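You operate a simulated robot arm through the tools that you are given. There is no shell and no other tool. Be economical: measure what you need, move in short steps, check, and stop when the job is done.

You run a simulated two-armed robot. Do the job below in one go: nothing can be reset, and whatever is moved stays where it is left.

TASK
Hold the used bowl on the worktop of the store rack steady with one hand and put the purple-band medium vial from the worktop of the store rack in it with the other.

It is judged by the outcome, as a careful person would: the job done as asked, and still so three seconds after it is handed in. It fails if anything else is knocked over, pushed out of place, dropped, spilled or broken.

THE ROBOT
Two 7-joint arms with two-finger parallel grippers on one trunk, on a base that drives. Base frame: it is fixed to the floor where the robot stands at the start and does not move with it; the origin is under the middle of the robot, x ahead of it, y to its left, z up. Units: m, degrees, N and s.
The left shoulder is at the start at [0.062, 0.199, 1.229], the right one opposite. With the tool pointing down near the work surface each hand reaches from about 0.24 to 0.7 m from the robot's upright axis, wherever it stands, measured 20 degrees to its own side. Payload 1.57 kg a hand.
The tool frame of a hand sits at the grasp point between the pads (the TCP): z along the fingers, y along the line on which they close. The tips reach 0.03 m beyond it. Largest opening 0.11 m; finger width 0.024, thickness 0.012; the body of the gripper, 0.048 by 0.112 m, starts 0.078 m behind the TCP.
Orientation is that of the tool frame in the base frame, as a unit quaternion [x, y, z, w]. With the fingers straight down and closing along the base's y, the tool's x points along the base's -x, its y along +y and its z along -z.

THE INTERFACE
- The arms move only by the tool step_arm. It takes "left_motion", "right_motion" or both (then of equal length, played together; a hand with none holds still); each is a list of rows, each a list of 6 numbers: the shift along the tool's x, y, z in m, then the turn, a rotation vector about the tool's x, y, z in degrees. In form: [[x, y, z, rx, ry, rz], ...]. A call has 1 to 20 rows; each row shifts and turns the commanded pose from where the row before left it, along the tool's axes as they then stand. "left_grip" and "right_grip" are, for a hand that has rows, the closure in counts, from 0 (fully open) to 255 (shut), set as the call begins (left out, the last holds). Each row takes 0.2 s and may step no farther than 0.05 m and 8.6 degrees from the row before; otherwise, or with a gripper value out of range, the whole call is refused. Where a pose cannot be reached the arm comes as near as it can. A force on the tool above 40 N (or 10 N above the force at the start of the call, whichever is more), or a blocked arm, ends the call early, and 0.2 s more pass. Each finger travels about 0.072 m/s and halts on what it meets, pressing with about 34 N; the grip force reading is that of the motor and also rises with nothing between the fingers. The clock runs only during rows and for 0.2 s after the last one: add rows that do not move to give the fingers time. The reply holds the time, the measured pose of the TCP, the force on the tool along the base axes, the opening and the grip force, in the units named above and with some noise, with the torque about the TCP (base axes, N m) and any sound that the robot's microphone picked up.
- Cameras (640 x 400 px; columns grow to the right, rows downward): "scene" is now at [0.0785, 0.0474, 1.7988]; the picture's right is [0.70, -0.72, 0.00], its down [-0.64, -0.62, -0.46] and it looks along [0.33, 0.32, -0.89] (base axes); focal length 248 px, centre (320, 200). "left" rides on the left gripper at [0.07, -0.016, -0.141] in its tool frame; the picture's right is [0.23, 0.97, 0.00], its down [-0.85, 0.20, -0.48] and it looks along [-0.47, 0.11, 0.88] (tool axes); focal length 222 px, centre (320, 200). "right" rides on the right gripper at [0.07, 0.016, -0.141] in its tool frame; the picture's right is [-0.23, 0.97, 0.00], its down [-0.86, -0.20, -0.48] and it looks along [-0.47, -0.11, 0.88] (tool axes); focal length 222 px, centre (320, 200). There is no depth. A picture from a camera that has moved, and an enlarged one, comes with that camera's place and axes in the base frame and with its lens.
- camera(camera): a new picture of that camera. The clock stands still meanwhile.
- lift_body(by): slides the trunk up (or, below 0, down) by that many m; the arms and the scene camera ride with it, the base frame stays. It gives what a move gives, with no picture.
- roll_base(legs): drives the robot by 1 to 6 legs, each [ahead, left, turn to the left] in m, m and degrees, along the robot's own axes; the way and the turn of a leg run together, so that a leg with both is an arc; at most 1.5 m and 180 degrees a leg. The arms and the cameras ride along, it lands a little off, and it stops where it bumps. It gives what a move gives.
- turn_head(pan, tilt): turns the head with the scene camera to pan (to the left, within 86 degrees either way) and tilt (down, from -29 to 69), counted from straight ahead of the robot. It gives what a move gives.
- inspect(camera, box): a new picture of the part [left, top, right, bottom] of that camera's present view, enlarged. The clock stands still meanwhile.
- job_done(): hands the job in; it is judged then, once.

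Go step by step. Nothing tells you exact positions but the pictures and the camera data: compare them with the known pose of the tool, close in by small moves and look again before you grip or let go. The budget is 120 turns and 92 pictures, counting those below and the enlarged ones. Unless the task says otherwise, let go and move clear before handing in, and close with one line.

The tools are called as name(argument=value, ...) on one line, values as JSON. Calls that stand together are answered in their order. step_arm: Moves the arms, as the interface text tells. Its arguments: {"type":"object","properties":{"left_motion":{"type":"array","items":{"type":"array","items":{"type":"number"}}},"left_grip":{"type":"number"},"right_motion":{"type":"array","items":{"type":"array","items":{"type":"number"}}},"right_grip":{"type":"number"}},"required":[]} The other tools are called the same way: lift_body (by) slides the trunk up or down; roll_base (legs) drives the base; turn_head (pan, tilt) turns the head that bears the scene camera; camera (camera) takes a picture; inspect (camera, box) takes an enlarged picture of a part of a camera's view; job_done () hands the job in.

At the start:

```text
time_s: 0.0
left_eef_pos: [0.3422, 0.4164, 1.1945]
left_tool_rot: [0.0, 1.0, 0.0, 0.0]
left_ft_force: [0.6, 0.0, 0.5]
left_ft_torque: [0.0, 0.02, -0.04]
left_width: 0.11
left_grip_force: 0.1
right_eef_pos: [0.3076, 0.0574, 1.2228]
right_tool_rot: [-0.001, 1.0, -0.001, 0.001]
right_ft_force: [-0.3, 1.4, 0.2]
right_ft_torque: [0.03, 0.03, 0.01]
right_width: 0.11
right_grip_force: 0.0
trunk travel left (down, up): [-0.825, 0.165]
robot x, y, heading: [-0.0018, -0.0002, 0.1]
head pan, tilt: [44.2, 62.3]
```

scene: 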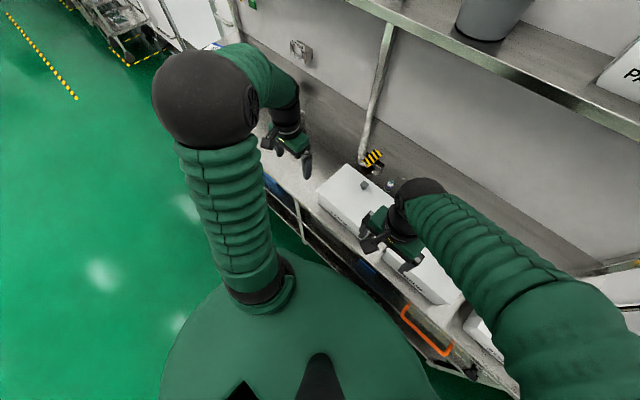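
right: 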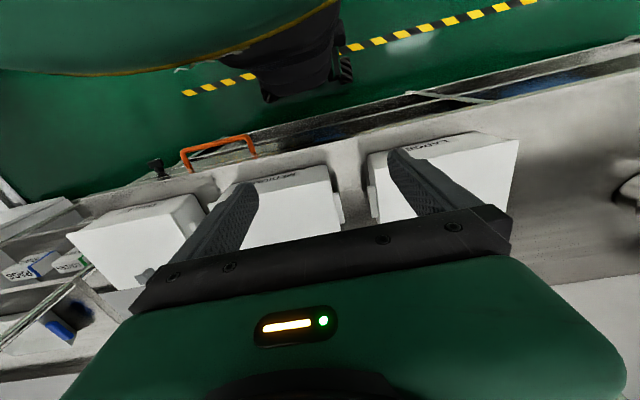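
left: 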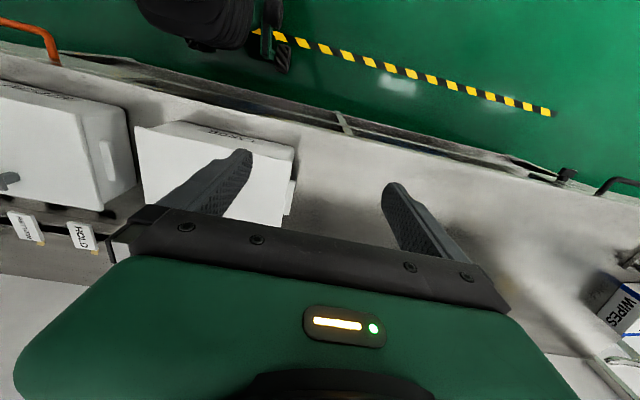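

The arms hover over a worktop with white boxes; I don't see the bowl or vial yet. I'll look around with the head.

turn_head(pan=0, tilt=40)

camera(camera="scene")

turn_head(pan=-60, tilt=40)

camera(camera="scene")

turn_head(pan=70, tilt=35)

camera(camera="scene")

```text
time_s: 1.1
left_eef_pos: [0.3422, 0.4159, 1.1959]
left_tool_rot: [0.001, 1.0, 0.0, 0.001]
left_ft_force: [-0.4, -0.4, 0.1]
left_ft_torque: [-0.01, 0.02, -0.02]
left_width: 0.1102
left_grip_force: 0.0
right_eef_pos: [0.3069, 0.0571, 1.2225]
right_tool_rot: [0.0, 1.0, 0.0, -0.001]
right_ft_force: [-0.4, -0.1, -0.1]
right_ft_torque: [-0.03, 0.02, -0.03]
right_width: 0.1103
right_grip_force: 0.2
trunk travel left (down, up): [-0.825, 0.165]
robot x, y, heading: [0.0009, 0.0026, 0.0]
head pan, tilt: [0.0, 40.0]
```

```text
88 pictures are left
camera scene: at [0.1174, 0.003, 1.8281], right [0.0, -1.0, 0.0], down [-0.64, 0.0, -0.77], along [0.77, 0.0, -0.64], focal length 248 px, centre (320, 200)
```

scene: 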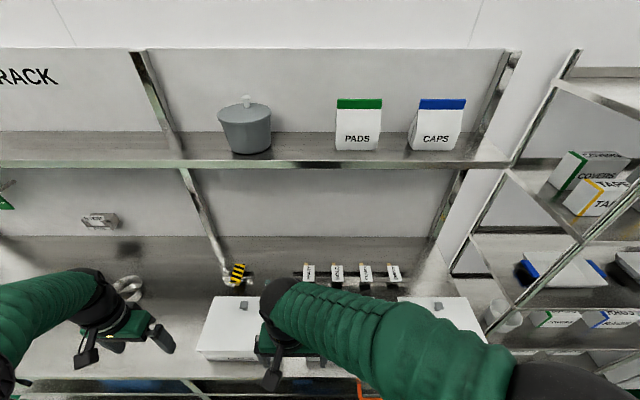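

```text
time_s: 2.4
left_eef_pos: [0.3421, 0.4168, 1.1965]
left_tool_rot: [0.0, 1.0, 0.0, 0.0]
left_ft_force: [-0.2, 0.6, -0.2]
left_ft_torque: [-0.01, -0.01, 0.03]
left_width: 0.1099
left_grip_force: 0.1
right_eef_pos: [0.3077, 0.0565, 1.2235]
right_tool_rot: [-0.001, 1.0, 0.0, 0.0]
right_ft_force: [-1.0, -0.5, -0.3]
right_ft_torque: [-0.02, 0.02, -0.01]
right_width: 0.1101
right_grip_force: 0.1
trunk travel left (down, up): [-0.825, 0.165]
robot x, y, heading: [-0.003, 0.0012, -0.0]
head pan, tilt: [-60.0, 40.0]
```

```text
87 pictures are left
camera scene: at [0.0751, -0.0706, 1.8283], right [-0.87, -0.5, 0.0], down [-0.32, 0.56, -0.77], along [0.38, -0.66, -0.64], focal length 248 px, centre (320, 200)
```

scene: 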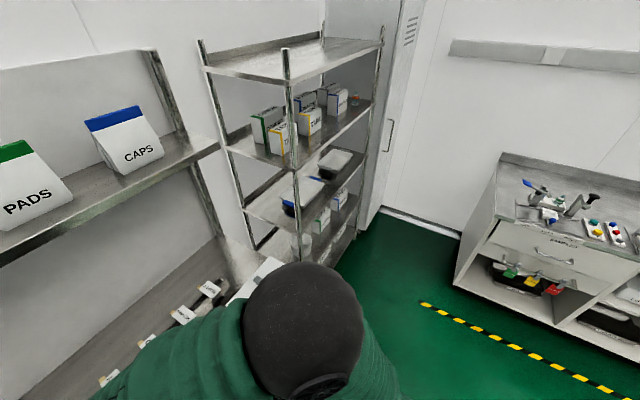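

```text
time_s: 4.5
left_eef_pos: [0.343, 0.4172, 1.196]
left_tool_rot: [0.0, 1.0, 0.0, -0.001]
left_ft_force: [0.5, -0.2, -0.2]
left_ft_torque: [-0.04, 0.02, 0.0]
left_width: 0.1098
left_grip_force: 0.1
right_eef_pos: [0.3066, 0.0565, 1.2231]
right_tool_rot: [0.0, 1.0, 0.0, 0.0]
right_ft_force: [-0.4, -0.8, -0.3]
right_ft_torque: [-0.01, -0.02, -0.04]
right_width: 0.1098
right_grip_force: 0.1
trunk travel left (down, up): [-0.825, 0.165]
robot x, y, heading: [-0.0005, -0.0038, 0.1]
head pan, tilt: [70.0, 35.0]
```

```text
86 pictures are left
camera scene: at [0.0628, 0.0859, 1.8357], right [0.94, -0.34, 0.0], down [-0.2, -0.54, -0.82], along [0.28, 0.77, -0.58], focal length 248 px, centre (320, 200)
```

scene: 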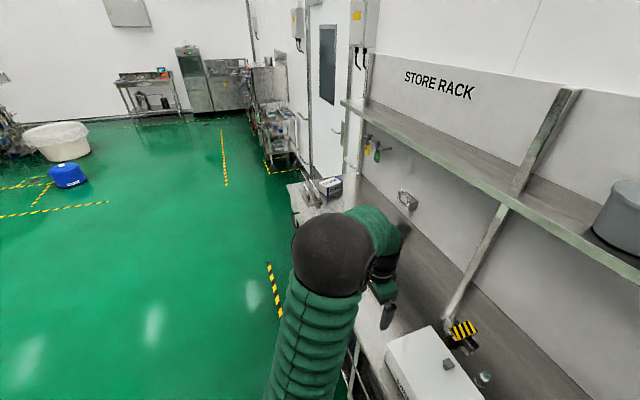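

The store rack is the bench ahead; the arms block much of the worktop. I'll back off a bit and look at the whole worktop.

roll_base(legs=[[-0.5, 0, 0]])

turn_head(pan=35, tilt=35)

camera(camera="scene")

turn_head(pan=-15, tilt=35)

camera(camera="scene")

```text
time_s: 7.4
left_eef_pos: [-0.1483, 0.4153, 1.1952]
left_tool_rot: [0.003, 1.0, -0.001, -0.002]
left_ft_force: [0.6, 0.3, -0.3]
left_ft_torque: [-0.02, -0.04, 0.03]
left_width: 0.1101
left_grip_force: 0.3
right_eef_pos: [-0.1872, 0.0577, 1.2212]
right_tool_rot: [0.003, 1.0, 0.0, -0.001]
right_ft_force: [-0.4, 0.4, -0.4]
right_ft_torque: [0.0, 0.03, 0.02]
right_width: 0.1099
right_grip_force: 0.0
trunk travel left (down, up): [-0.825, 0.165]
robot x, y, heading: [-0.4984, -0.0005, -0.2]
head pan, tilt: [70.0, 35.0]
```

```text
time_s: 8.4
left_eef_pos: [-0.1537, 0.4159, 1.197]
left_tool_rot: [0.003, 1.0, 0.0, 0.0]
left_ft_force: [0.2, 0.1, -0.2]
left_ft_torque: [-0.02, 0.0, -0.03]
left_width: 0.1101
left_grip_force: 0.0
right_eef_pos: [-0.1909, 0.0561, 1.2246]
right_tool_rot: [0.002, 1.0, -0.001, 0.0]
right_ft_force: [0.3, -0.5, 0.2]
right_ft_torque: [0.02, -0.01, 0.02]
right_width: 0.1101
right_grip_force: 0.0
trunk travel left (down, up): [-0.825, 0.165]
robot x, y, heading: [-0.4952, -0.0005, -0.5]
head pan, tilt: [35.0, 35.0]
```

```text
85 pictures are left
camera scene: at [-0.3923, 0.0543, 1.8357], right [0.57, -0.82, 0.0], down [-0.47, -0.33, -0.82], along [0.67, 0.47, -0.57], focal length 248 px, centre (320, 200)
```

scene: 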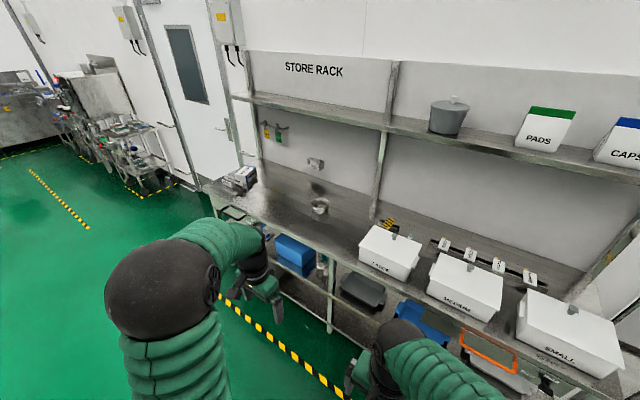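

```text
time_s: 9.6
left_eef_pos: [-0.1523, 0.4155, 1.197]
left_tool_rot: [0.003, 1.0, 0.0, 0.0]
left_ft_force: [0.5, 1.1, 0.1]
left_ft_torque: [0.0, 0.02, 0.01]
left_width: 0.1099
left_grip_force: 0.1
right_eef_pos: [-0.1899, 0.056, 1.2232]
right_tool_rot: [0.003, 1.0, 0.001, 0.0]
right_ft_force: [0.0, 0.5, 0.3]
right_ft_torque: [0.01, 0.01, 0.0]
right_width: 0.1097
right_grip_force: 0.1
trunk travel left (down, up): [-0.825, 0.165]
robot x, y, heading: [-0.495, -0.0008, -0.4]
head pan, tilt: [-15.0, 35.0]
```

```text
84 pictures are left
camera scene: at [-0.3785, -0.0191, 1.8358], right [-0.26, -0.96, 0.0], down [-0.55, 0.15, -0.82], along [0.79, -0.22, -0.57], focal length 248 px, centre (320, 200)
```

scene: 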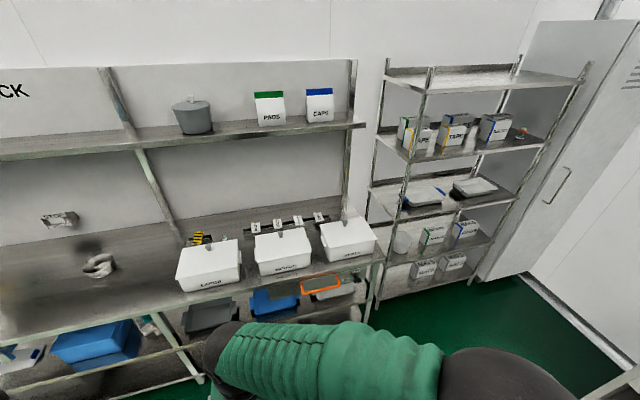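

Three white bins LARGE, MEDIUM, SMALL stand on the worktop, plus a shiny object to the left. Zooming in.

inspect(camera="scene", box=[170, 200, 390, 310])

inspect(camera="scene", box=[0, 200, 180, 310])

turn_head(pan=35, tilt=35)

inspect(camera="scene", box=[200, 140, 420, 270])

```text
2.91 times, centred on (280, 255) of scene
camera zoom: at [-0.3785, -0.0191, 1.8358], right [-0.26, -0.96, 0.0], down [-0.55, 0.15, -0.82], along [0.79, -0.22, -0.57], focal length 723 px, centre (436, 40)
```

zoom: 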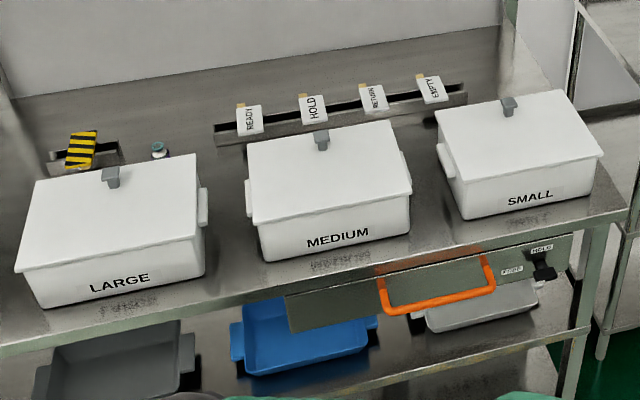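

```text
3.56 times, centred on (90, 255) of scene
camera zoom: at [-0.3785, -0.0191, 1.8358], right [-0.26, -0.96, 0.0], down [-0.55, 0.15, -0.82], along [0.79, -0.22, -0.57], focal length 884 px, centre (1138, 4)
```

zoom: 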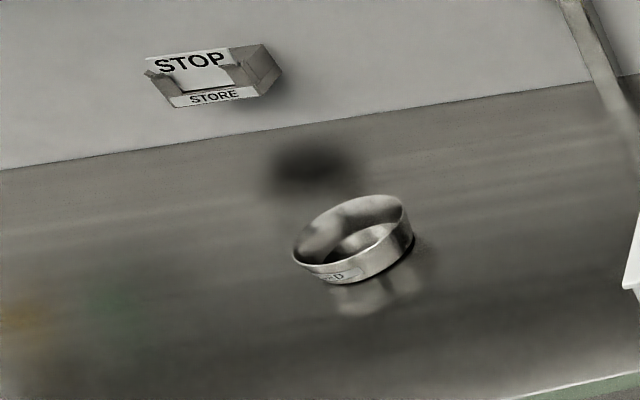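

```text
time_s: 10.8
left_eef_pos: [-0.1532, 0.4142, 1.196]
left_tool_rot: [0.003, 1.0, 0.0, 0.001]
left_ft_force: [-0.6, -0.3, 0.5]
left_ft_torque: [0.0, 0.02, 0.0]
left_width: 0.1098
left_grip_force: 0.0
right_eef_pos: [-0.1907, 0.0545, 1.2241]
right_tool_rot: [0.003, 1.0, 0.0, 0.0]
right_ft_force: [-0.3, -0.2, 0.0]
right_ft_torque: [-0.01, -0.01, -0.02]
right_width: 0.1103
right_grip_force: 0.1
trunk travel left (down, up): [-0.825, 0.165]
robot x, y, heading: [-0.4918, -0.0025, -0.6]
head pan, tilt: [35.0, 35.0]
```

```text
2.91 times, centred on (310, 205) of scene
camera zoom: at [-0.391, 0.0543, 1.8356], right [0.57, -0.82, 0.0], down [-0.47, -0.33, -0.82], along [0.67, 0.47, -0.58], focal length 723 px, centre (349, 186)
```

zoom: 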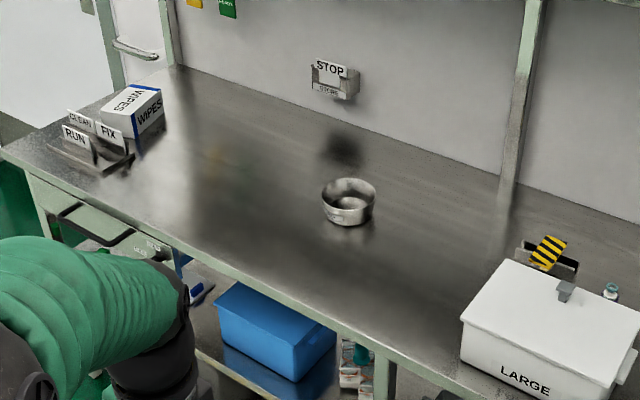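

The bowl is near (0.65, 0.79), and a small vial stands behind the LARGE bin near (0.70, 0.22), worktop z about 0.85–0.9. I'll drive closer and look from above for the vial's band and size.

roll_base(legs=[[0, 0.4, 0], [0.45, 0, 0]])

turn_head(pan=-12, tilt=50)

camera(camera="scene")

camera(camera="right")

```text
time_s: 15.6
left_eef_pos: [0.3021, 0.8091, 1.1989]
left_tool_rot: [0.003, 1.0, 0.0, 0.001]
left_ft_force: [-0.5, 0.2, 0.3]
left_ft_torque: [-0.04, 0.0, 0.04]
left_width: 0.11
left_grip_force: 0.1
right_eef_pos: [0.2637, 0.4504, 1.224]
right_tool_rot: [0.004, 1.0, 0.0, 0.002]
right_ft_force: [-0.7, -0.3, -0.3]
right_ft_torque: [0.0, 0.0, -0.01]
right_width: 0.1099
right_grip_force: 0.2
trunk travel left (down, up): [-0.825, 0.165]
robot x, y, heading: [-0.0397, 0.397, -0.5]
head pan, tilt: [35.0, 35.0]
```

```text
time_s: 16.8
left_eef_pos: [0.304, 0.8073, 1.1961]
left_tool_rot: [0.004, 1.0, 0.001, 0.0]
left_ft_force: [0.1, -0.4, -0.5]
left_ft_torque: [-0.01, -0.05, 0.01]
left_width: 0.1103
left_grip_force: 0.1
right_eef_pos: [0.2673, 0.4491, 1.2239]
right_tool_rot: [0.003, 1.0, 0.001, 0.0]
right_ft_force: [0.4, -0.2, 0.0]
right_ft_torque: [0.01, 0.0, 0.02]
right_width: 0.1099
right_grip_force: 0.1
trunk travel left (down, up): [-0.825, 0.165]
robot x, y, heading: [-0.0377, 0.397, -0.5]
head pan, tilt: [-12.0, 50.0]
```

```text
80 pictures are left
camera scene: at [0.0681, 0.3813, 1.814], right [-0.21, -0.98, 0.0], down [-0.75, 0.16, -0.64], along [0.63, -0.14, -0.77], focal length 248 px, centre (320, 200)
```

scene: 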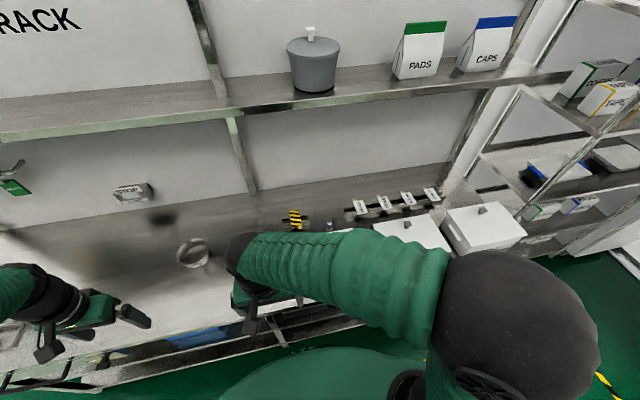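

```text
79 pictures are left
camera right: at [0.1977, 0.4648, 1.3647], right [0.23, 0.97, 0.0], down [0.85, -0.21, 0.48], along [0.47, -0.11, -0.88], focal length 222 px, centre (320, 200)
```

right: 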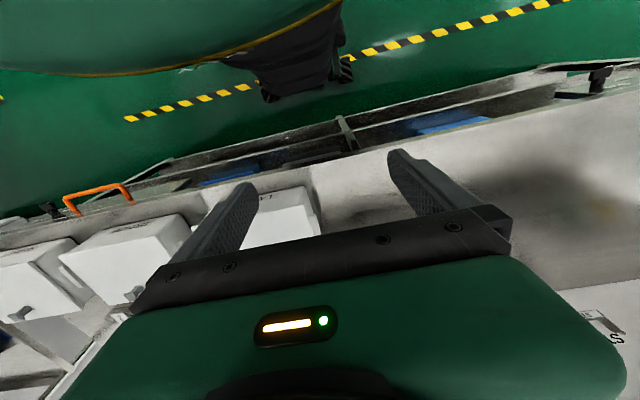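

The vial shows just behind the LARGE bin, right of the striped tag. Zooming in on it and on the bowl.

inspect(camera="scene", box=[270, 180, 450, 290])

inspect(camera="scene", box=[140, 210, 260, 290])

```text
3.56 times, centred on (360, 235) of scene
camera zoom: at [0.0681, 0.3813, 1.814], right [-0.21, -0.98, 0.0], down [-0.75, 0.16, -0.64], along [0.63, -0.14, -0.77], focal length 884 px, centre (178, 76)
```

zoom: 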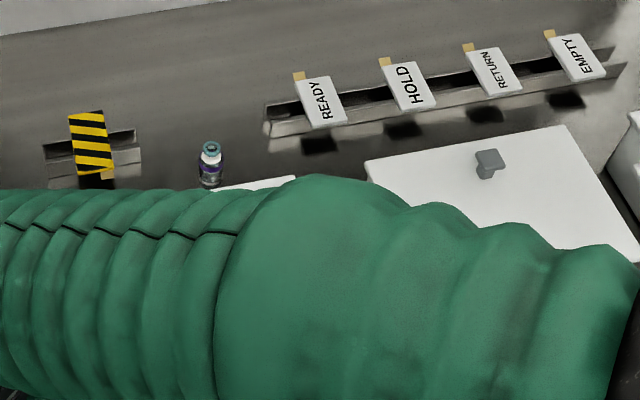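

```text
5.00 times, centred on (200, 250) of scene
camera zoom: at [0.0681, 0.3813, 1.814], right [-0.21, -0.98, 0.0], down [-0.75, 0.16, -0.64], along [0.63, -0.14, -0.77], focal length 1243 px, centre (920, -50)
```

zoom: 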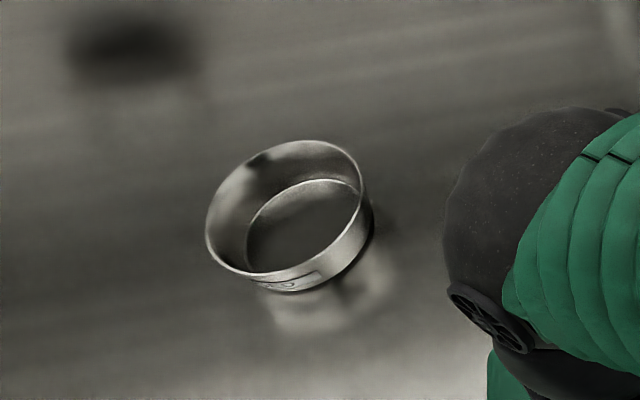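

The vial has a purple band and teal cap, and stands just behind the LARGE bin near (0.65, 0.215). I'll edge the base forward and bring the right hand high over it.

roll_base(legs=[[0.07, 0, 0.5]])

step_arm(right_motion=[[-0.03, -0.03, 0, 0, 0, 0], [-0.03, -0.03, 0, 0, 0, 0], [-0.03, -0.03, 0, 0, 0, 0], [-0.03, -0.03, 0, 0, 0, 0], [-0.03, -0.03, 0, 0, 0, 0], [-0.03, -0.03, 0, 0, 0, 0], [-0.03, -0.03, 0, 0, 0, 0], [-0.03, -0.02, 0, 0, 0, 0], [-0.03, 0, 0, 0, 0, 0], [0, 0, 0, 0, 0, 0]])

camera(camera="right")

camera(camera="scene")

```text
time_s: 17.8
left_eef_pos: [0.3598, 0.8104, 1.2015]
left_tool_rot: [-0.002, 1.0, 0.001, 0.005]
left_ft_force: [0.4, -0.3, 0.0]
left_ft_torque: [0.0, -0.04, -0.01]
left_width: 0.11
left_grip_force: 0.0
right_eef_pos: [0.3245, 0.4513, 1.2284]
right_tool_rot: [-0.002, 1.0, 0.001, 0.006]
right_ft_force: [-0.1, 0.4, -0.7]
right_ft_torque: [-0.04, 0.0, -0.01]
right_width: 0.1101
right_grip_force: 0.0
trunk travel left (down, up): [-0.825, 0.165]
robot x, y, heading: [0.0326, 0.4002, 0.2]
head pan, tilt: [-12.0, 50.0]
```

```text
time_s: 20.0
left_eef_pos: [0.3715, 0.8114, 1.1972]
left_tool_rot: [-0.002, 1.0, 0.0, 0.0]
left_ft_force: [0.6, 0.1, -0.6]
left_ft_torque: [0.05, 0.02, -0.02]
left_width: 0.1098
left_grip_force: 0.1
right_eef_pos: [0.6086, 0.2198, 1.2222]
right_tool_rot: [-0.002, 1.0, 0.002, 0.001]
right_ft_force: [-0.3, -0.8, -1.2]
right_ft_torque: [0.01, -0.03, 0.0]
right_width: 0.11
right_grip_force: 0.1
trunk travel left (down, up): [-0.825, 0.165]
robot x, y, heading: [0.0316, 0.3937, 0.0]
head pan, tilt: [-12.0, 50.0]
```

```text
76 pictures are left
camera right: at [0.5381, 0.2369, 1.3631], right [0.22, 0.97, 0.0], down [0.85, -0.2, 0.48], along [0.47, -0.11, -0.88], focal length 222 px, centre (320, 200)
```

right: 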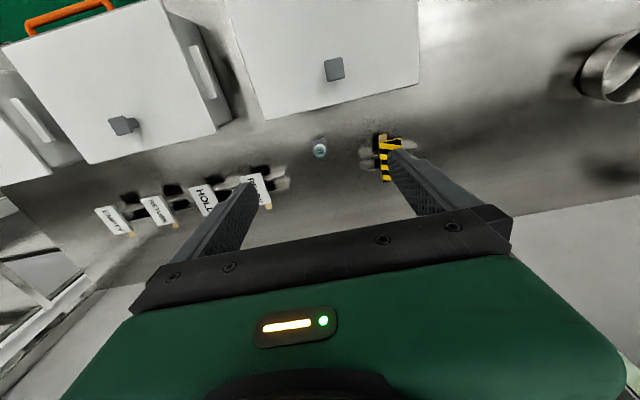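

```text
75 pictures are left
camera scene: at [0.1408, 0.3832, 1.814], right [-0.21, -0.98, 0.0], down [-0.75, 0.16, -0.64], along [0.63, -0.13, -0.77], focal length 248 px, centre (320, 200)
```

scene: 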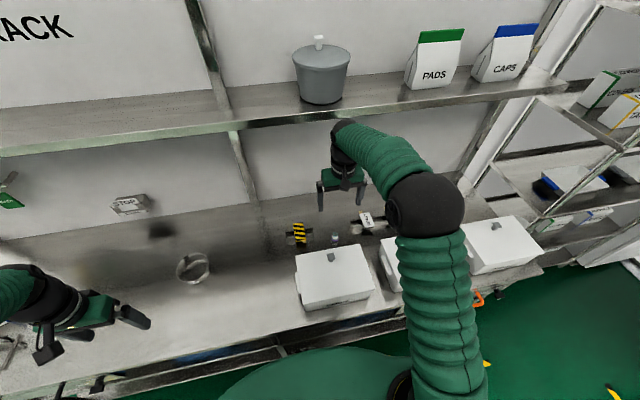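

The vial stands free behind the LARGE bin, at about (0.655, 0.21), with roughly 7 cm of gap to the bin. I'll move over it and come down partway with the fingers half closed.

step_arm(right_motion=[[-0.023, -0.005, 0, 0, 0, 0], [-0.023, -0.005, 0.03, 0, 0, 0], [0, 0, 0.04, 0, 0, 0], [0, 0, 0.03, 0, 0, 0], [0, 0, 0, 0, 0, 0]], right_grip=90)

camera(camera="right")

inspect(camera="scene", box=[260, 180, 420, 280])

```text
time_s: 21.2
left_eef_pos: [0.3732, 0.8107, 1.1977]
left_tool_rot: [-0.001, 1.0, 0.001, 0.0]
left_ft_force: [0.8, 0.4, 0.0]
left_ft_torque: [-0.03, -0.01, 0.0]
left_width: 0.1098
left_grip_force: 0.0
right_eef_pos: [0.654, 0.2122, 1.123]
right_tool_rot: [-0.001, 1.0, 0.001, -0.001]
right_ft_force: [0.3, 0.5, 0.5]
right_ft_torque: [-0.01, 0.01, 0.02]
right_width: 0.0711
right_grip_force: 0.0
trunk travel left (down, up): [-0.825, 0.165]
robot x, y, heading: [0.0326, 0.3962, -0.0]
head pan, tilt: [-12.0, 50.0]
```

```text
74 pictures are left
camera right: at [0.5841, 0.2281, 1.2643], right [0.22, 0.97, 0.0], down [0.86, -0.2, 0.48], along [0.47, -0.11, -0.88], focal length 222 px, centre (320, 200)
```

right: 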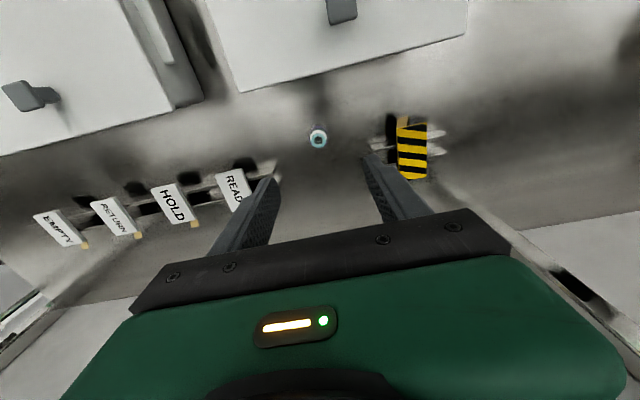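

```text
4.00 times, centred on (340, 230) of scene
camera zoom: at [0.1425, 0.3826, 1.8138], right [-0.21, -0.98, 0.0], down [-0.75, 0.16, -0.64], along [0.63, -0.13, -0.77], focal length 994 px, centre (240, 80)
```

zoom: 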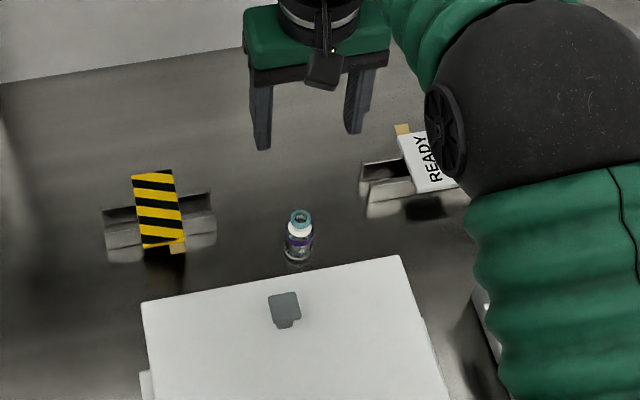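

Vial cap is at about (0.653, 0.212, 0.965), base at ~0.895. The hand is directly over it; descending to just above, then checking.

step_arm(right_motion=[[0, 0, 0.04, 0, 0, 0], [0, 0, 0.04, 0, 0, 0], [0, 0, 0.03, 0, 0, 0], [0, 0, 0, 0, 0, 0]])

camera(camera="right")

inspect(camera="scene", box=[260, 180, 420, 280])

```text
time_s: 22.2
left_eef_pos: [0.3712, 0.8115, 1.198]
left_tool_rot: [-0.002, 1.0, 0.001, 0.0]
left_ft_force: [0.3, 0.6, -0.2]
left_ft_torque: [0.0, 0.0, -0.04]
left_width: 0.1097
left_grip_force: 0.0
right_eef_pos: [0.6533, 0.2111, 1.0133]
right_tool_rot: [-0.002, 1.0, 0.001, 0.001]
right_ft_force: [0.0, -0.6, 0.2]
right_ft_torque: [0.02, 0.0, 0.01]
right_width: 0.0709
right_grip_force: 0.0
trunk travel left (down, up): [-0.825, 0.165]
robot x, y, heading: [0.0296, 0.3999, 0.4]
head pan, tilt: [-12.0, 50.0]
```

```text
72 pictures are left
camera right: at [0.584, 0.227, 1.1553], right [0.22, 0.97, 0.0], down [0.85, -0.2, 0.48], along [0.47, -0.11, -0.88], focal length 222 px, centre (320, 200)
```

right: 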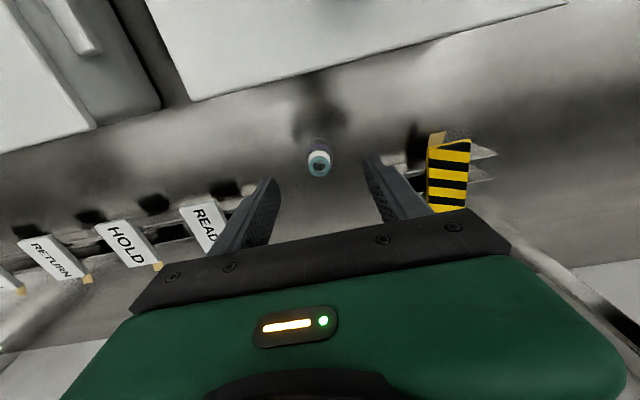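

```text
4.00 times, centred on (340, 230) of scene
camera zoom: at [0.1411, 0.3823, 1.814], right [-0.21, -0.98, 0.0], down [-0.75, 0.16, -0.64], along [0.63, -0.13, -0.77], focal length 994 px, centre (240, 80)
```

zoom: 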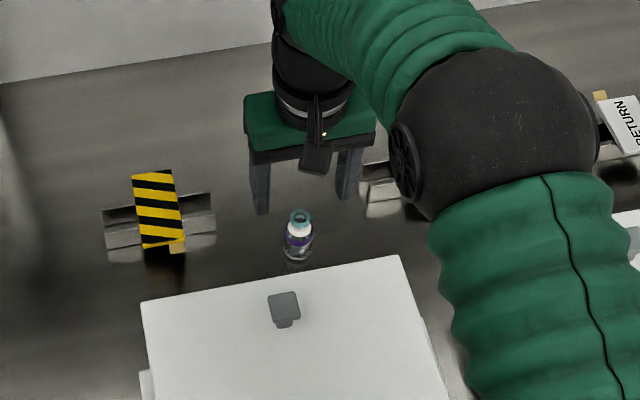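

Aligned. Descending to grip height.

step_arm(right_motion=[[0.001, 0, 0.03, 0, 0, 0], [0.001, 0, 0.03, 0, 0, 0], [0, 0, 0.013, 0, 0, 0], [0, 0, 0, 0, 0, 0]])

camera(camera="right")

inspect(camera="scene", box=[240, 160, 440, 290])

```text
time_s: 23.2
left_eef_pos: [0.3727, 0.8101, 1.1968]
left_tool_rot: [-0.001, 1.0, 0.0, 0.001]
left_ft_force: [-0.5, 0.3, -0.4]
left_ft_torque: [0.01, -0.02, -0.02]
left_width: 0.11
left_grip_force: 0.0
right_eef_pos: [0.6522, 0.2118, 0.94]
right_tool_rot: [-0.002, 1.0, 0.001, 0.001]
right_ft_force: [0.1, -0.3, -0.1]
right_ft_torque: [0.0, 0.01, -0.05]
right_width: 0.0715
right_grip_force: 0.0
trunk travel left (down, up): [-0.825, 0.165]
robot x, y, heading: [0.0325, 0.3956, 0.2]
head pan, tilt: [-12.0, 50.0]
```

```text
70 pictures are left
camera right: at [0.5831, 0.2277, 1.0811], right [0.22, 0.97, 0.0], down [0.86, -0.2, 0.48], along [0.47, -0.11, -0.88], focal length 222 px, centre (320, 200)
```

right: 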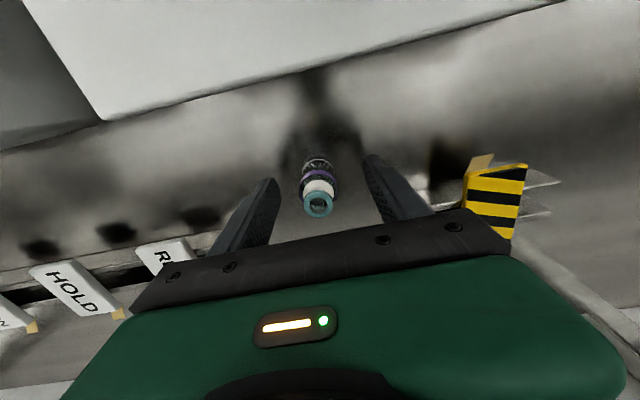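

```text
3.08 times, centred on (340, 225) of scene
camera zoom: at [0.1417, 0.3825, 1.8139], right [-0.21, -0.98, 0.0], down [-0.75, 0.16, -0.64], along [0.63, -0.13, -0.77], focal length 765 px, centre (258, 123)
```

zoom: 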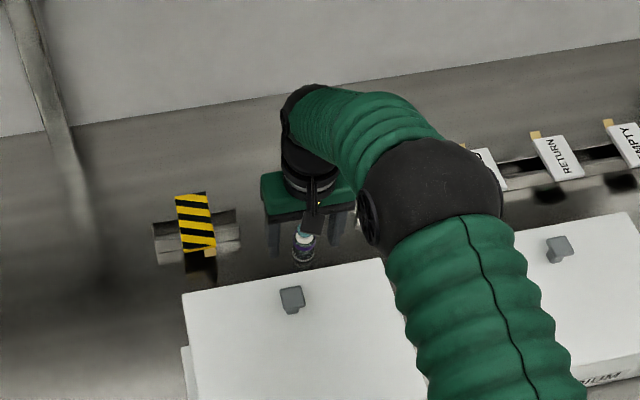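

The vial is centred between the pads. Closing.

step_arm(right_motion=[[0.003, 0, 0, 0, 0, 0], [0, 0, 0, 0, 0, 0], [0, 0, 0, 0, 0, 0], [0, 0, 0, 0, 0, 0], [0, 0, 0, 0, 0, 0], [0, 0, 0, 0, 0, 0]], right_grip=225)

camera(camera="right")

```text
time_s: 24.6
left_eef_pos: [0.3728, 0.8113, 1.1972]
left_tool_rot: [-0.001, 1.0, 0.001, 0.0]
left_ft_force: [1.3, -0.2, 0.2]
left_ft_torque: [-0.01, 0.02, 0.01]
left_width: 0.1098
left_grip_force: 0.1
right_eef_pos: [0.6516, 0.2114, 0.9403]
right_tool_rot: [-0.002, 1.0, 0.001, 0.001]
right_ft_force: [0.7, 0.2, 1.9]
right_ft_torque: [-0.07, -0.07, 0.01]
right_width: 0.0267
right_grip_force: 34.2
trunk travel left (down, up): [-0.825, 0.165]
robot x, y, heading: [0.0317, 0.3978, -0.2]
head pan, tilt: [-12.0, 50.0]
```

```text
68 pictures are left
camera right: at [0.5809, 0.2281, 1.0814], right [0.22, 0.97, 0.0], down [0.86, -0.2, 0.48], along [0.47, -0.11, -0.88], focal length 222 px, centre (320, 200)
```

right: 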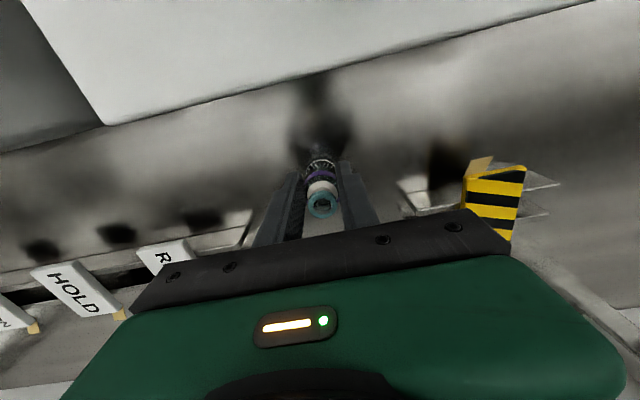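

Gripped at 26.7 mm. Lifting straight up and then pulling back.

step_arm(right_motion=[[0, 0, -0.02, 0, 0, 0], [0, 0, -0.04, 0, 0, 0], [0, 0, -0.04, 0, 0, 0], [0, 0, -0.04, 0, 0, 0], [0, 0, -0.04, 0, 0, 0], [0.04, 0.02, -0.02, 0, 0, 0], [0.04, 0.02, 0, 0, 0, 0], [0.04, 0.02, 0, 0, 0, 0], [0.04, 0.0, 0, 0, 0, 0], [0, 0, 0, 0, 0, 0]])

camera(camera="right")

turn_head(pan=20, tilt=50)

camera(camera="scene")

```text
time_s: 26.8
left_eef_pos: [0.3723, 0.8096, 1.1965]
left_tool_rot: [-0.002, 1.0, 0.001, 0.001]
left_ft_force: [0.5, 0.6, -0.2]
left_ft_torque: [-0.01, 0.02, 0.0]
left_width: 0.1099
left_grip_force: 0.0
right_eef_pos: [0.49, 0.2695, 1.1385]
right_tool_rot: [-0.002, 1.0, 0.002, 0.001]
right_ft_force: [0.0, 0.0, 0.2]
right_ft_torque: [-0.03, 0.01, 0.01]
right_width: 0.0265
right_grip_force: 34.2
trunk travel left (down, up): [-0.825, 0.165]
robot x, y, heading: [0.0321, 0.394, -0.1]
head pan, tilt: [-12.0, 50.0]
```

```text
67 pictures are left
camera right: at [0.4211, 0.287, 1.2811], right [0.22, 0.97, 0.0], down [0.86, -0.2, 0.48], along [0.47, -0.1, -0.88], focal length 222 px, centre (320, 200)
```

right: 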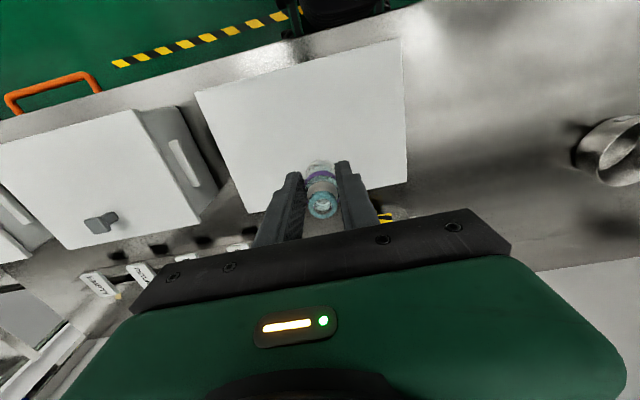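

```text
time_s: 27.8
left_eef_pos: [0.3731, 0.8104, 1.1961]
left_tool_rot: [-0.001, 1.0, 0.001, -0.001]
left_ft_force: [0.3, -0.3, 0.5]
left_ft_torque: [0.02, 0.04, 0.01]
left_width: 0.1099
left_grip_force: 0.0
right_eef_pos: [0.4895, 0.2714, 1.1402]
right_tool_rot: [-0.002, 1.0, 0.0, 0.002]
right_ft_force: [0.4, -0.1, -0.2]
right_ft_torque: [-0.02, 0.02, 0.01]
right_width: 0.0265
right_grip_force: 34.3
trunk travel left (down, up): [-0.825, 0.165]
robot x, y, heading: [0.0317, 0.3988, -0.0]
head pan, tilt: [20.0, 50.0]
```

```text
66 pictures are left
camera scene: at [0.1381, 0.4252, 1.8139], right [0.34, -0.94, 0.0], down [-0.72, -0.26, -0.64], along [0.6, 0.22, -0.77], focal length 248 px, centre (320, 200)
```

scene: 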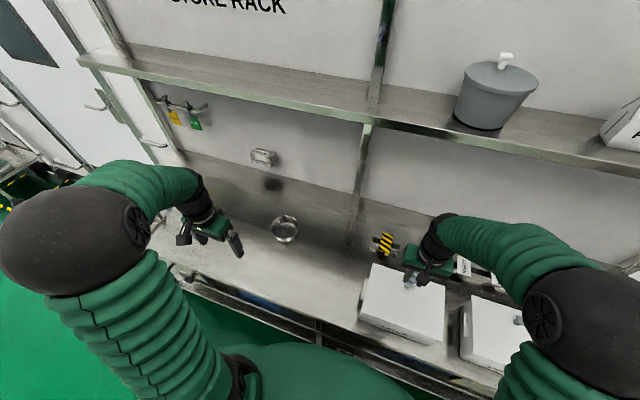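

Vial is secure. The bowl is near (0.633, 0.766); I'll drive left so it sits straight ahead within both hands' reach.

roll_base(legs=[[0, 0.35, 0]])

turn_head(pan=0, tilt=55)

camera(camera="scene")

```text
time_s: 30.0
left_eef_pos: [0.371, 1.1402, 1.2017]
left_tool_rot: [-0.002, 1.0, 0.006, 0.0]
left_ft_force: [-0.7, -0.5, -0.3]
left_ft_torque: [0.07, 0.0, -0.02]
left_width: 0.1098
left_grip_force: 0.0
right_eef_pos: [0.4903, 0.6023, 1.1378]
right_tool_rot: [-0.002, 1.0, 0.007, 0.001]
right_ft_force: [0.3, -0.1, 0.5]
right_ft_torque: [0.0, -0.01, -0.02]
right_width: 0.0275
right_grip_force: 33.4
trunk travel left (down, up): [-0.825, 0.165]
robot x, y, heading: [0.029, 0.7417, 0.1]
head pan, tilt: [20.0, 50.0]
```

```text
time_s: 30.8
left_eef_pos: [0.3697, 1.1434, 1.2009]
left_tool_rot: [-0.002, 1.0, 0.004, 0.0]
left_ft_force: [-0.3, 0.1, 0.6]
left_ft_torque: [0.04, -0.01, 0.05]
left_width: 0.1098
left_grip_force: 0.0
right_eef_pos: [0.4898, 0.6049, 1.1401]
right_tool_rot: [-0.001, 1.0, 0.004, 0.002]
right_ft_force: [-0.5, 0.6, -0.9]
right_ft_torque: [0.03, -0.02, -0.01]
right_width: 0.0277
right_grip_force: 34.6
trunk travel left (down, up): [-0.825, 0.165]
robot x, y, heading: [0.0315, 0.7383, 0.2]
head pan, tilt: [0.0, 55.0]
```

```text
65 pictures are left
camera scene: at [0.1367, 0.7269, 1.8074], right [0.0, -1.0, -0.01], down [-0.82, 0.0, -0.57], along [0.57, 0.01, -0.82], focal length 248 px, centre (320, 200)
```

scene: 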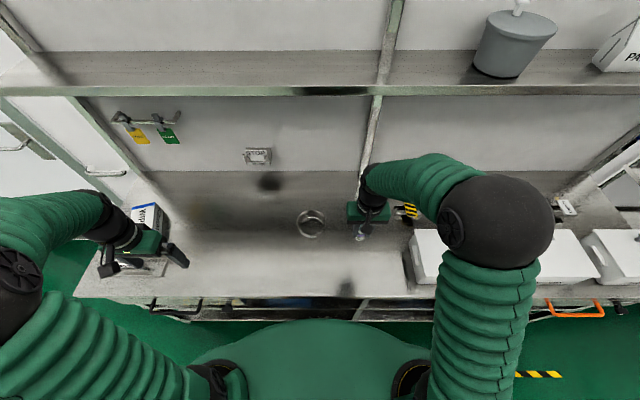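

The bowl is now nearly straight ahead. Zooming for a precise fix.

inspect(camera="scene", box=[270, 190, 366, 250])

```text
6.67 times, centred on (318, 220) of scene
camera zoom: at [0.1367, 0.7269, 1.8074], right [0.0, -1.0, -0.01], down [-0.82, 0.0, -0.57], along [0.57, 0.01, -0.82], focal length 1657 px, centre (333, 67)
```

zoom: 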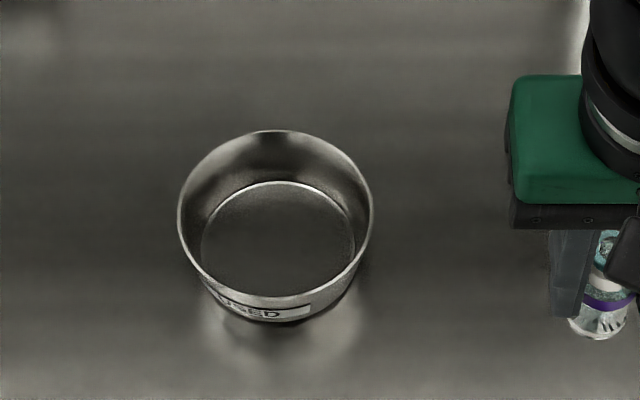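

The bowl reads "USED"; its rim centre is about (0.637, 0.771, 0.937), 12 cm across. I'll yaw the right hand 90° so its slim side faces the left hand, and bring the left hand nearer, tilted outward.

step_arm(right_motion=[[0, 0, 0, 0, 0, -8.2], [0, 0, 0, 0, 0, -8.2], [0, 0, 0, 0, 0, -8.2], [0, 0, 0, 0, 0, -8.2], [0, 0, 0, 0, 0, -8.2], [0, 0, 0, 0, 0, -8.2], [0, 0, 0, 0, 0, -8.2], [0, 0, 0, 0, 0, -8.2], [0, 0, 0, 0, 0, -8.2], [0, 0, 0, 0, 0, -8.2], [0, 0, 0, 0, 0, -8], [0, 0, 0, 0, 0, 0]])

camera(camera="scene")

```text
time_s: 33.4
left_eef_pos: [0.3698, 1.1518, 1.1976]
left_tool_rot: [-0.001, 1.0, 0.001, 0.001]
left_ft_force: [0.3, -0.5, 0.0]
left_ft_torque: [0.02, 0.02, 0.01]
left_width: 0.1104
left_grip_force: 0.0
right_eef_pos: [0.4877, 0.6133, 1.1405]
right_tool_rot: [0.709, -0.706, 0.0, -0.002]
right_ft_force: [0.3, 0.2, -0.3]
right_ft_torque: [0.01, 0.02, -0.01]
right_width: 0.0275
right_grip_force: 34.3
trunk travel left (down, up): [-0.825, 0.165]
robot x, y, heading: [0.0343, 0.7404, 0.3]
head pan, tilt: [0.0, 55.0]
```

```text
63 pictures are left
camera scene: at [0.1368, 0.7393, 1.8074], right [0.0, -1.0, 0.0], down [-0.82, 0.0, -0.57], along [0.57, 0.0, -0.82], focal length 248 px, centre (320, 200)
```

scene: 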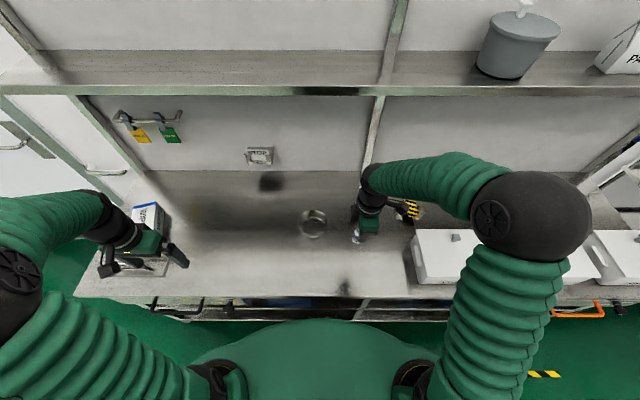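

The right hand turned well. Now bring the left hand to hover near the bowl's left rim, tilted 20° outward.

step_arm(left_motion=[[-0.033, -0.036, 0.005, 0, 0, 0], [-0.033, -0.036, 0.01, 0, 0, 0], [-0.033, -0.036, 0.01, 0, 0, 0], [-0.033, -0.036, 0.01, 0, 0, 0], [-0.033, -0.036, 0.01, 0, 0, 0], [-0.033, -0.036, 0.01, 0, 0, 0], [-0.033, -0.036, 0.01, 0, 0, 0], [-0.033, -0.036, 0.015, 0, 0, 0], [0, 0, 0, 7, 0, 0], [0, 0, 0, 7, 0, 0], [0, 0, 0, 6, 0, 0], [0, 0, 0, 0, 0, 0]], left_grip=120)

camera(camera="left")

inspect(camera="scene", box=[220, 160, 420, 285])

```text
refused: row 8 steps farther than a row can; nothing moved
```

```text
62 pictures are left
camera left: at [0.3002, 1.136, 1.3398], right [-0.23, 0.97, 0.0], down [0.85, 0.2, 0.48], along [0.47, 0.11, -0.88], focal length 222 px, centre (320, 200)
```

left: 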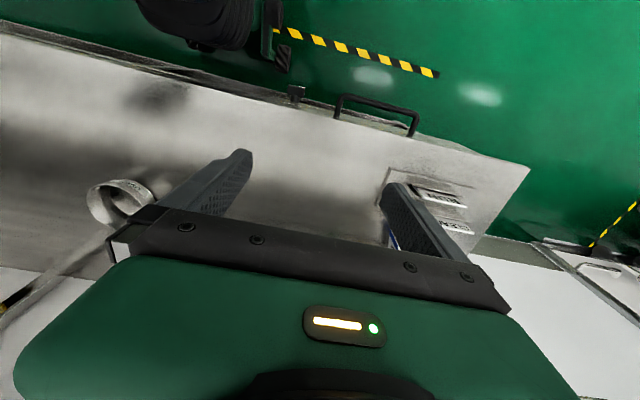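

```text
3.20 times, centred on (320, 222) of scene
camera zoom: at [0.1368, 0.7393, 1.8074], right [0.0, -1.0, 0.0], down [-0.82, 0.0, -0.57], along [0.57, 0.0, -0.82], focal length 795 px, centre (320, 128)
```

zoom: 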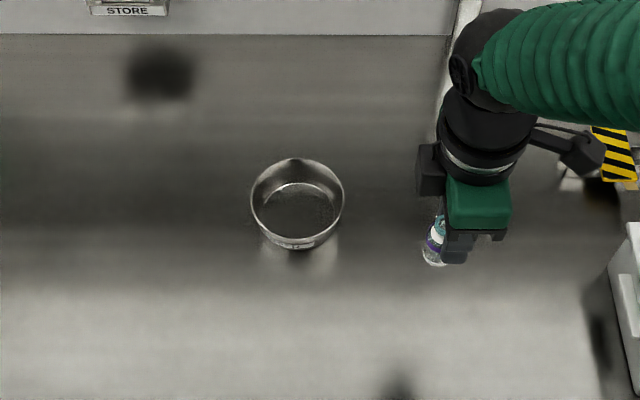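

Row limit tripped; resending with smaller steps. Bowl centre refined to (0.634, 0.768).

step_arm(left_motion=[[-0.033, -0.033, 0.005, 0, 0, 0], [-0.033, -0.033, 0.01, 0, 0, 0], [-0.033, -0.033, 0.01, 0, 0, 0], [-0.033, -0.033, 0.01, 0, 0, 0], [-0.033, -0.033, 0.01, 0, 0, 0], [-0.033, -0.033, 0.01, 0, 0, 0], [-0.033, -0.033, 0.01, 0, 0, 0], [-0.033, -0.033, 0.01, 0, 0, 0], [0, -0.025, 0.01, 7, 0, 0], [0, 0, 0, 7, 0, 0], [0, 0, 0, 6, 0, 0], [0, 0, 0, 0, 0, 0]], left_grip=120)

camera(camera="left")

inspect(camera="scene", box=[220, 160, 420, 285])

```text
time_s: 36.0
left_eef_pos: [0.6354, 0.8645, 1.1113]
left_tool_rot: [-0.002, 0.985, -0.174, 0.0]
left_ft_force: [0.2, 0.3, -0.2]
left_ft_torque: [0.0, 0.01, -0.03]
left_width: 0.0584
left_grip_force: 0.1
right_eef_pos: [0.4883, 0.6147, 1.1408]
right_tool_rot: [0.708, -0.706, 0.0, -0.001]
right_ft_force: [-0.7, -0.3, -0.1]
right_ft_torque: [-0.01, 0.01, -0.01]
right_width: 0.0276
right_grip_force: 34.3
trunk travel left (down, up): [-0.825, 0.165]
robot x, y, heading: [0.0302, 0.7374, 0.4]
head pan, tilt: [0.0, 55.0]
```

```text
60 pictures are left
camera left: at [0.5654, 0.8988, 1.2508], right [-0.23, 0.91, -0.33], down [0.85, 0.35, 0.38], along [0.47, -0.2, -0.86], focal length 222 px, centre (320, 200)
```

left: 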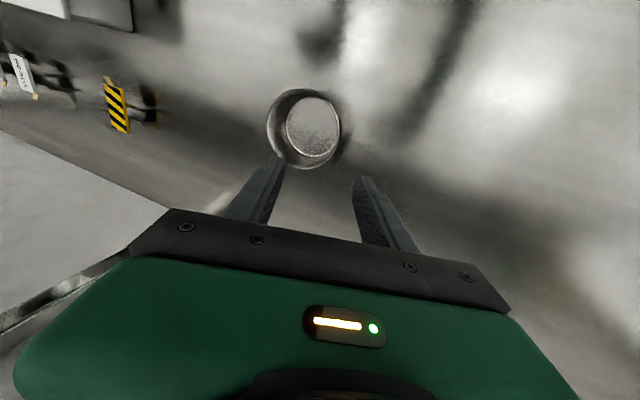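

```text
3.20 times, centred on (320, 222) of scene
camera zoom: at [0.139, 0.7405, 1.8073], right [0.0, -1.0, 0.0], down [-0.82, 0.0, -0.57], along [0.57, 0.0, -0.82], focal length 795 px, centre (320, 128)
```

zoom: 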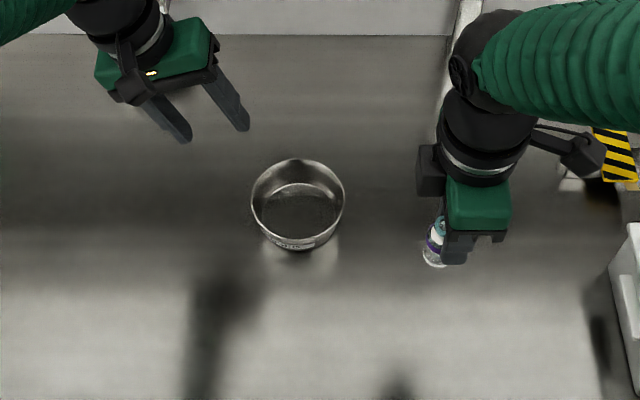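

Bowl rim triangulates to (0.635, 0.772, 0.938). I'll reduce the tilt to 15° to match the wall, narrow the opening, and drop to hover above the left rim.

step_arm(left_motion=[[0, 0, 0, -5, 0, 0], [0, 0.0023, 0.038, 0, 0, 0], [0, 0.0023, 0.038, 0, 0, 0], [0, 0.0024, 0.037, 0, 0, 0], [0, 0, 0, 0, 0, 0]], left_grip=162)

camera(camera="left")

inspect(camera="scene", box=[250, 170, 378, 250])

```text
time_s: 37.2
left_eef_pos: [0.6365, 0.8431, 1.0009]
left_tool_rot: [-0.002, 0.991, -0.13, 0.0]
left_ft_force: [-0.2, 0.6, 0.0]
left_ft_torque: [-0.01, -0.02, 0.02]
left_width: 0.0402
left_grip_force: 0.1
right_eef_pos: [0.4887, 0.6137, 1.1415]
right_tool_rot: [0.709, -0.706, -0.001, -0.002]
right_ft_force: [0.2, -0.4, 0.2]
right_ft_torque: [0.0, 0.03, -0.01]
right_width: 0.0277
right_grip_force: 34.5
trunk travel left (down, up): [-0.825, 0.165]
robot x, y, heading: [0.0293, 0.7341, 0.2]
head pan, tilt: [0.0, 55.0]
```

```text
58 pictures are left
camera left: at [0.5655, 0.8641, 1.1429], right [-0.23, 0.94, -0.25], down [0.85, 0.32, 0.41], along [0.47, -0.12, -0.88], focal length 222 px, centre (320, 200)
```

left: 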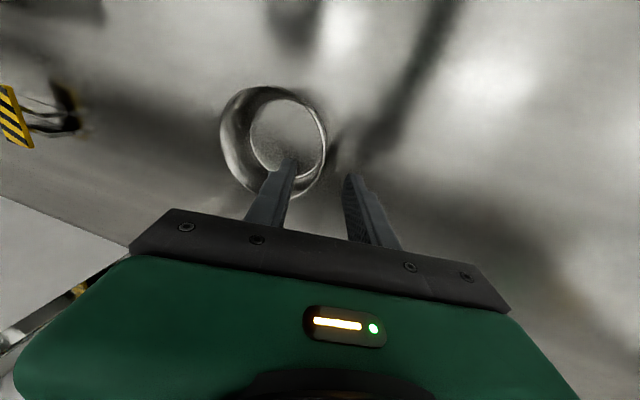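

```text
5.00 times, centred on (314, 210) of scene
camera zoom: at [0.1382, 0.7394, 1.8074], right [0.0, -1.0, 0.0], down [-0.82, 0.0, -0.57], along [0.57, 0.0, -0.82], focal length 1243 px, centre (350, 150)
```

zoom: 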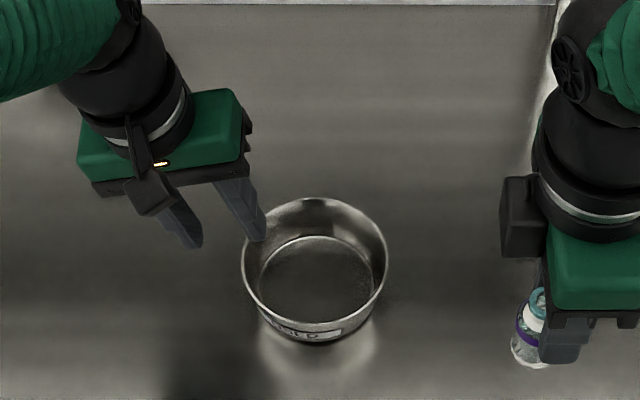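

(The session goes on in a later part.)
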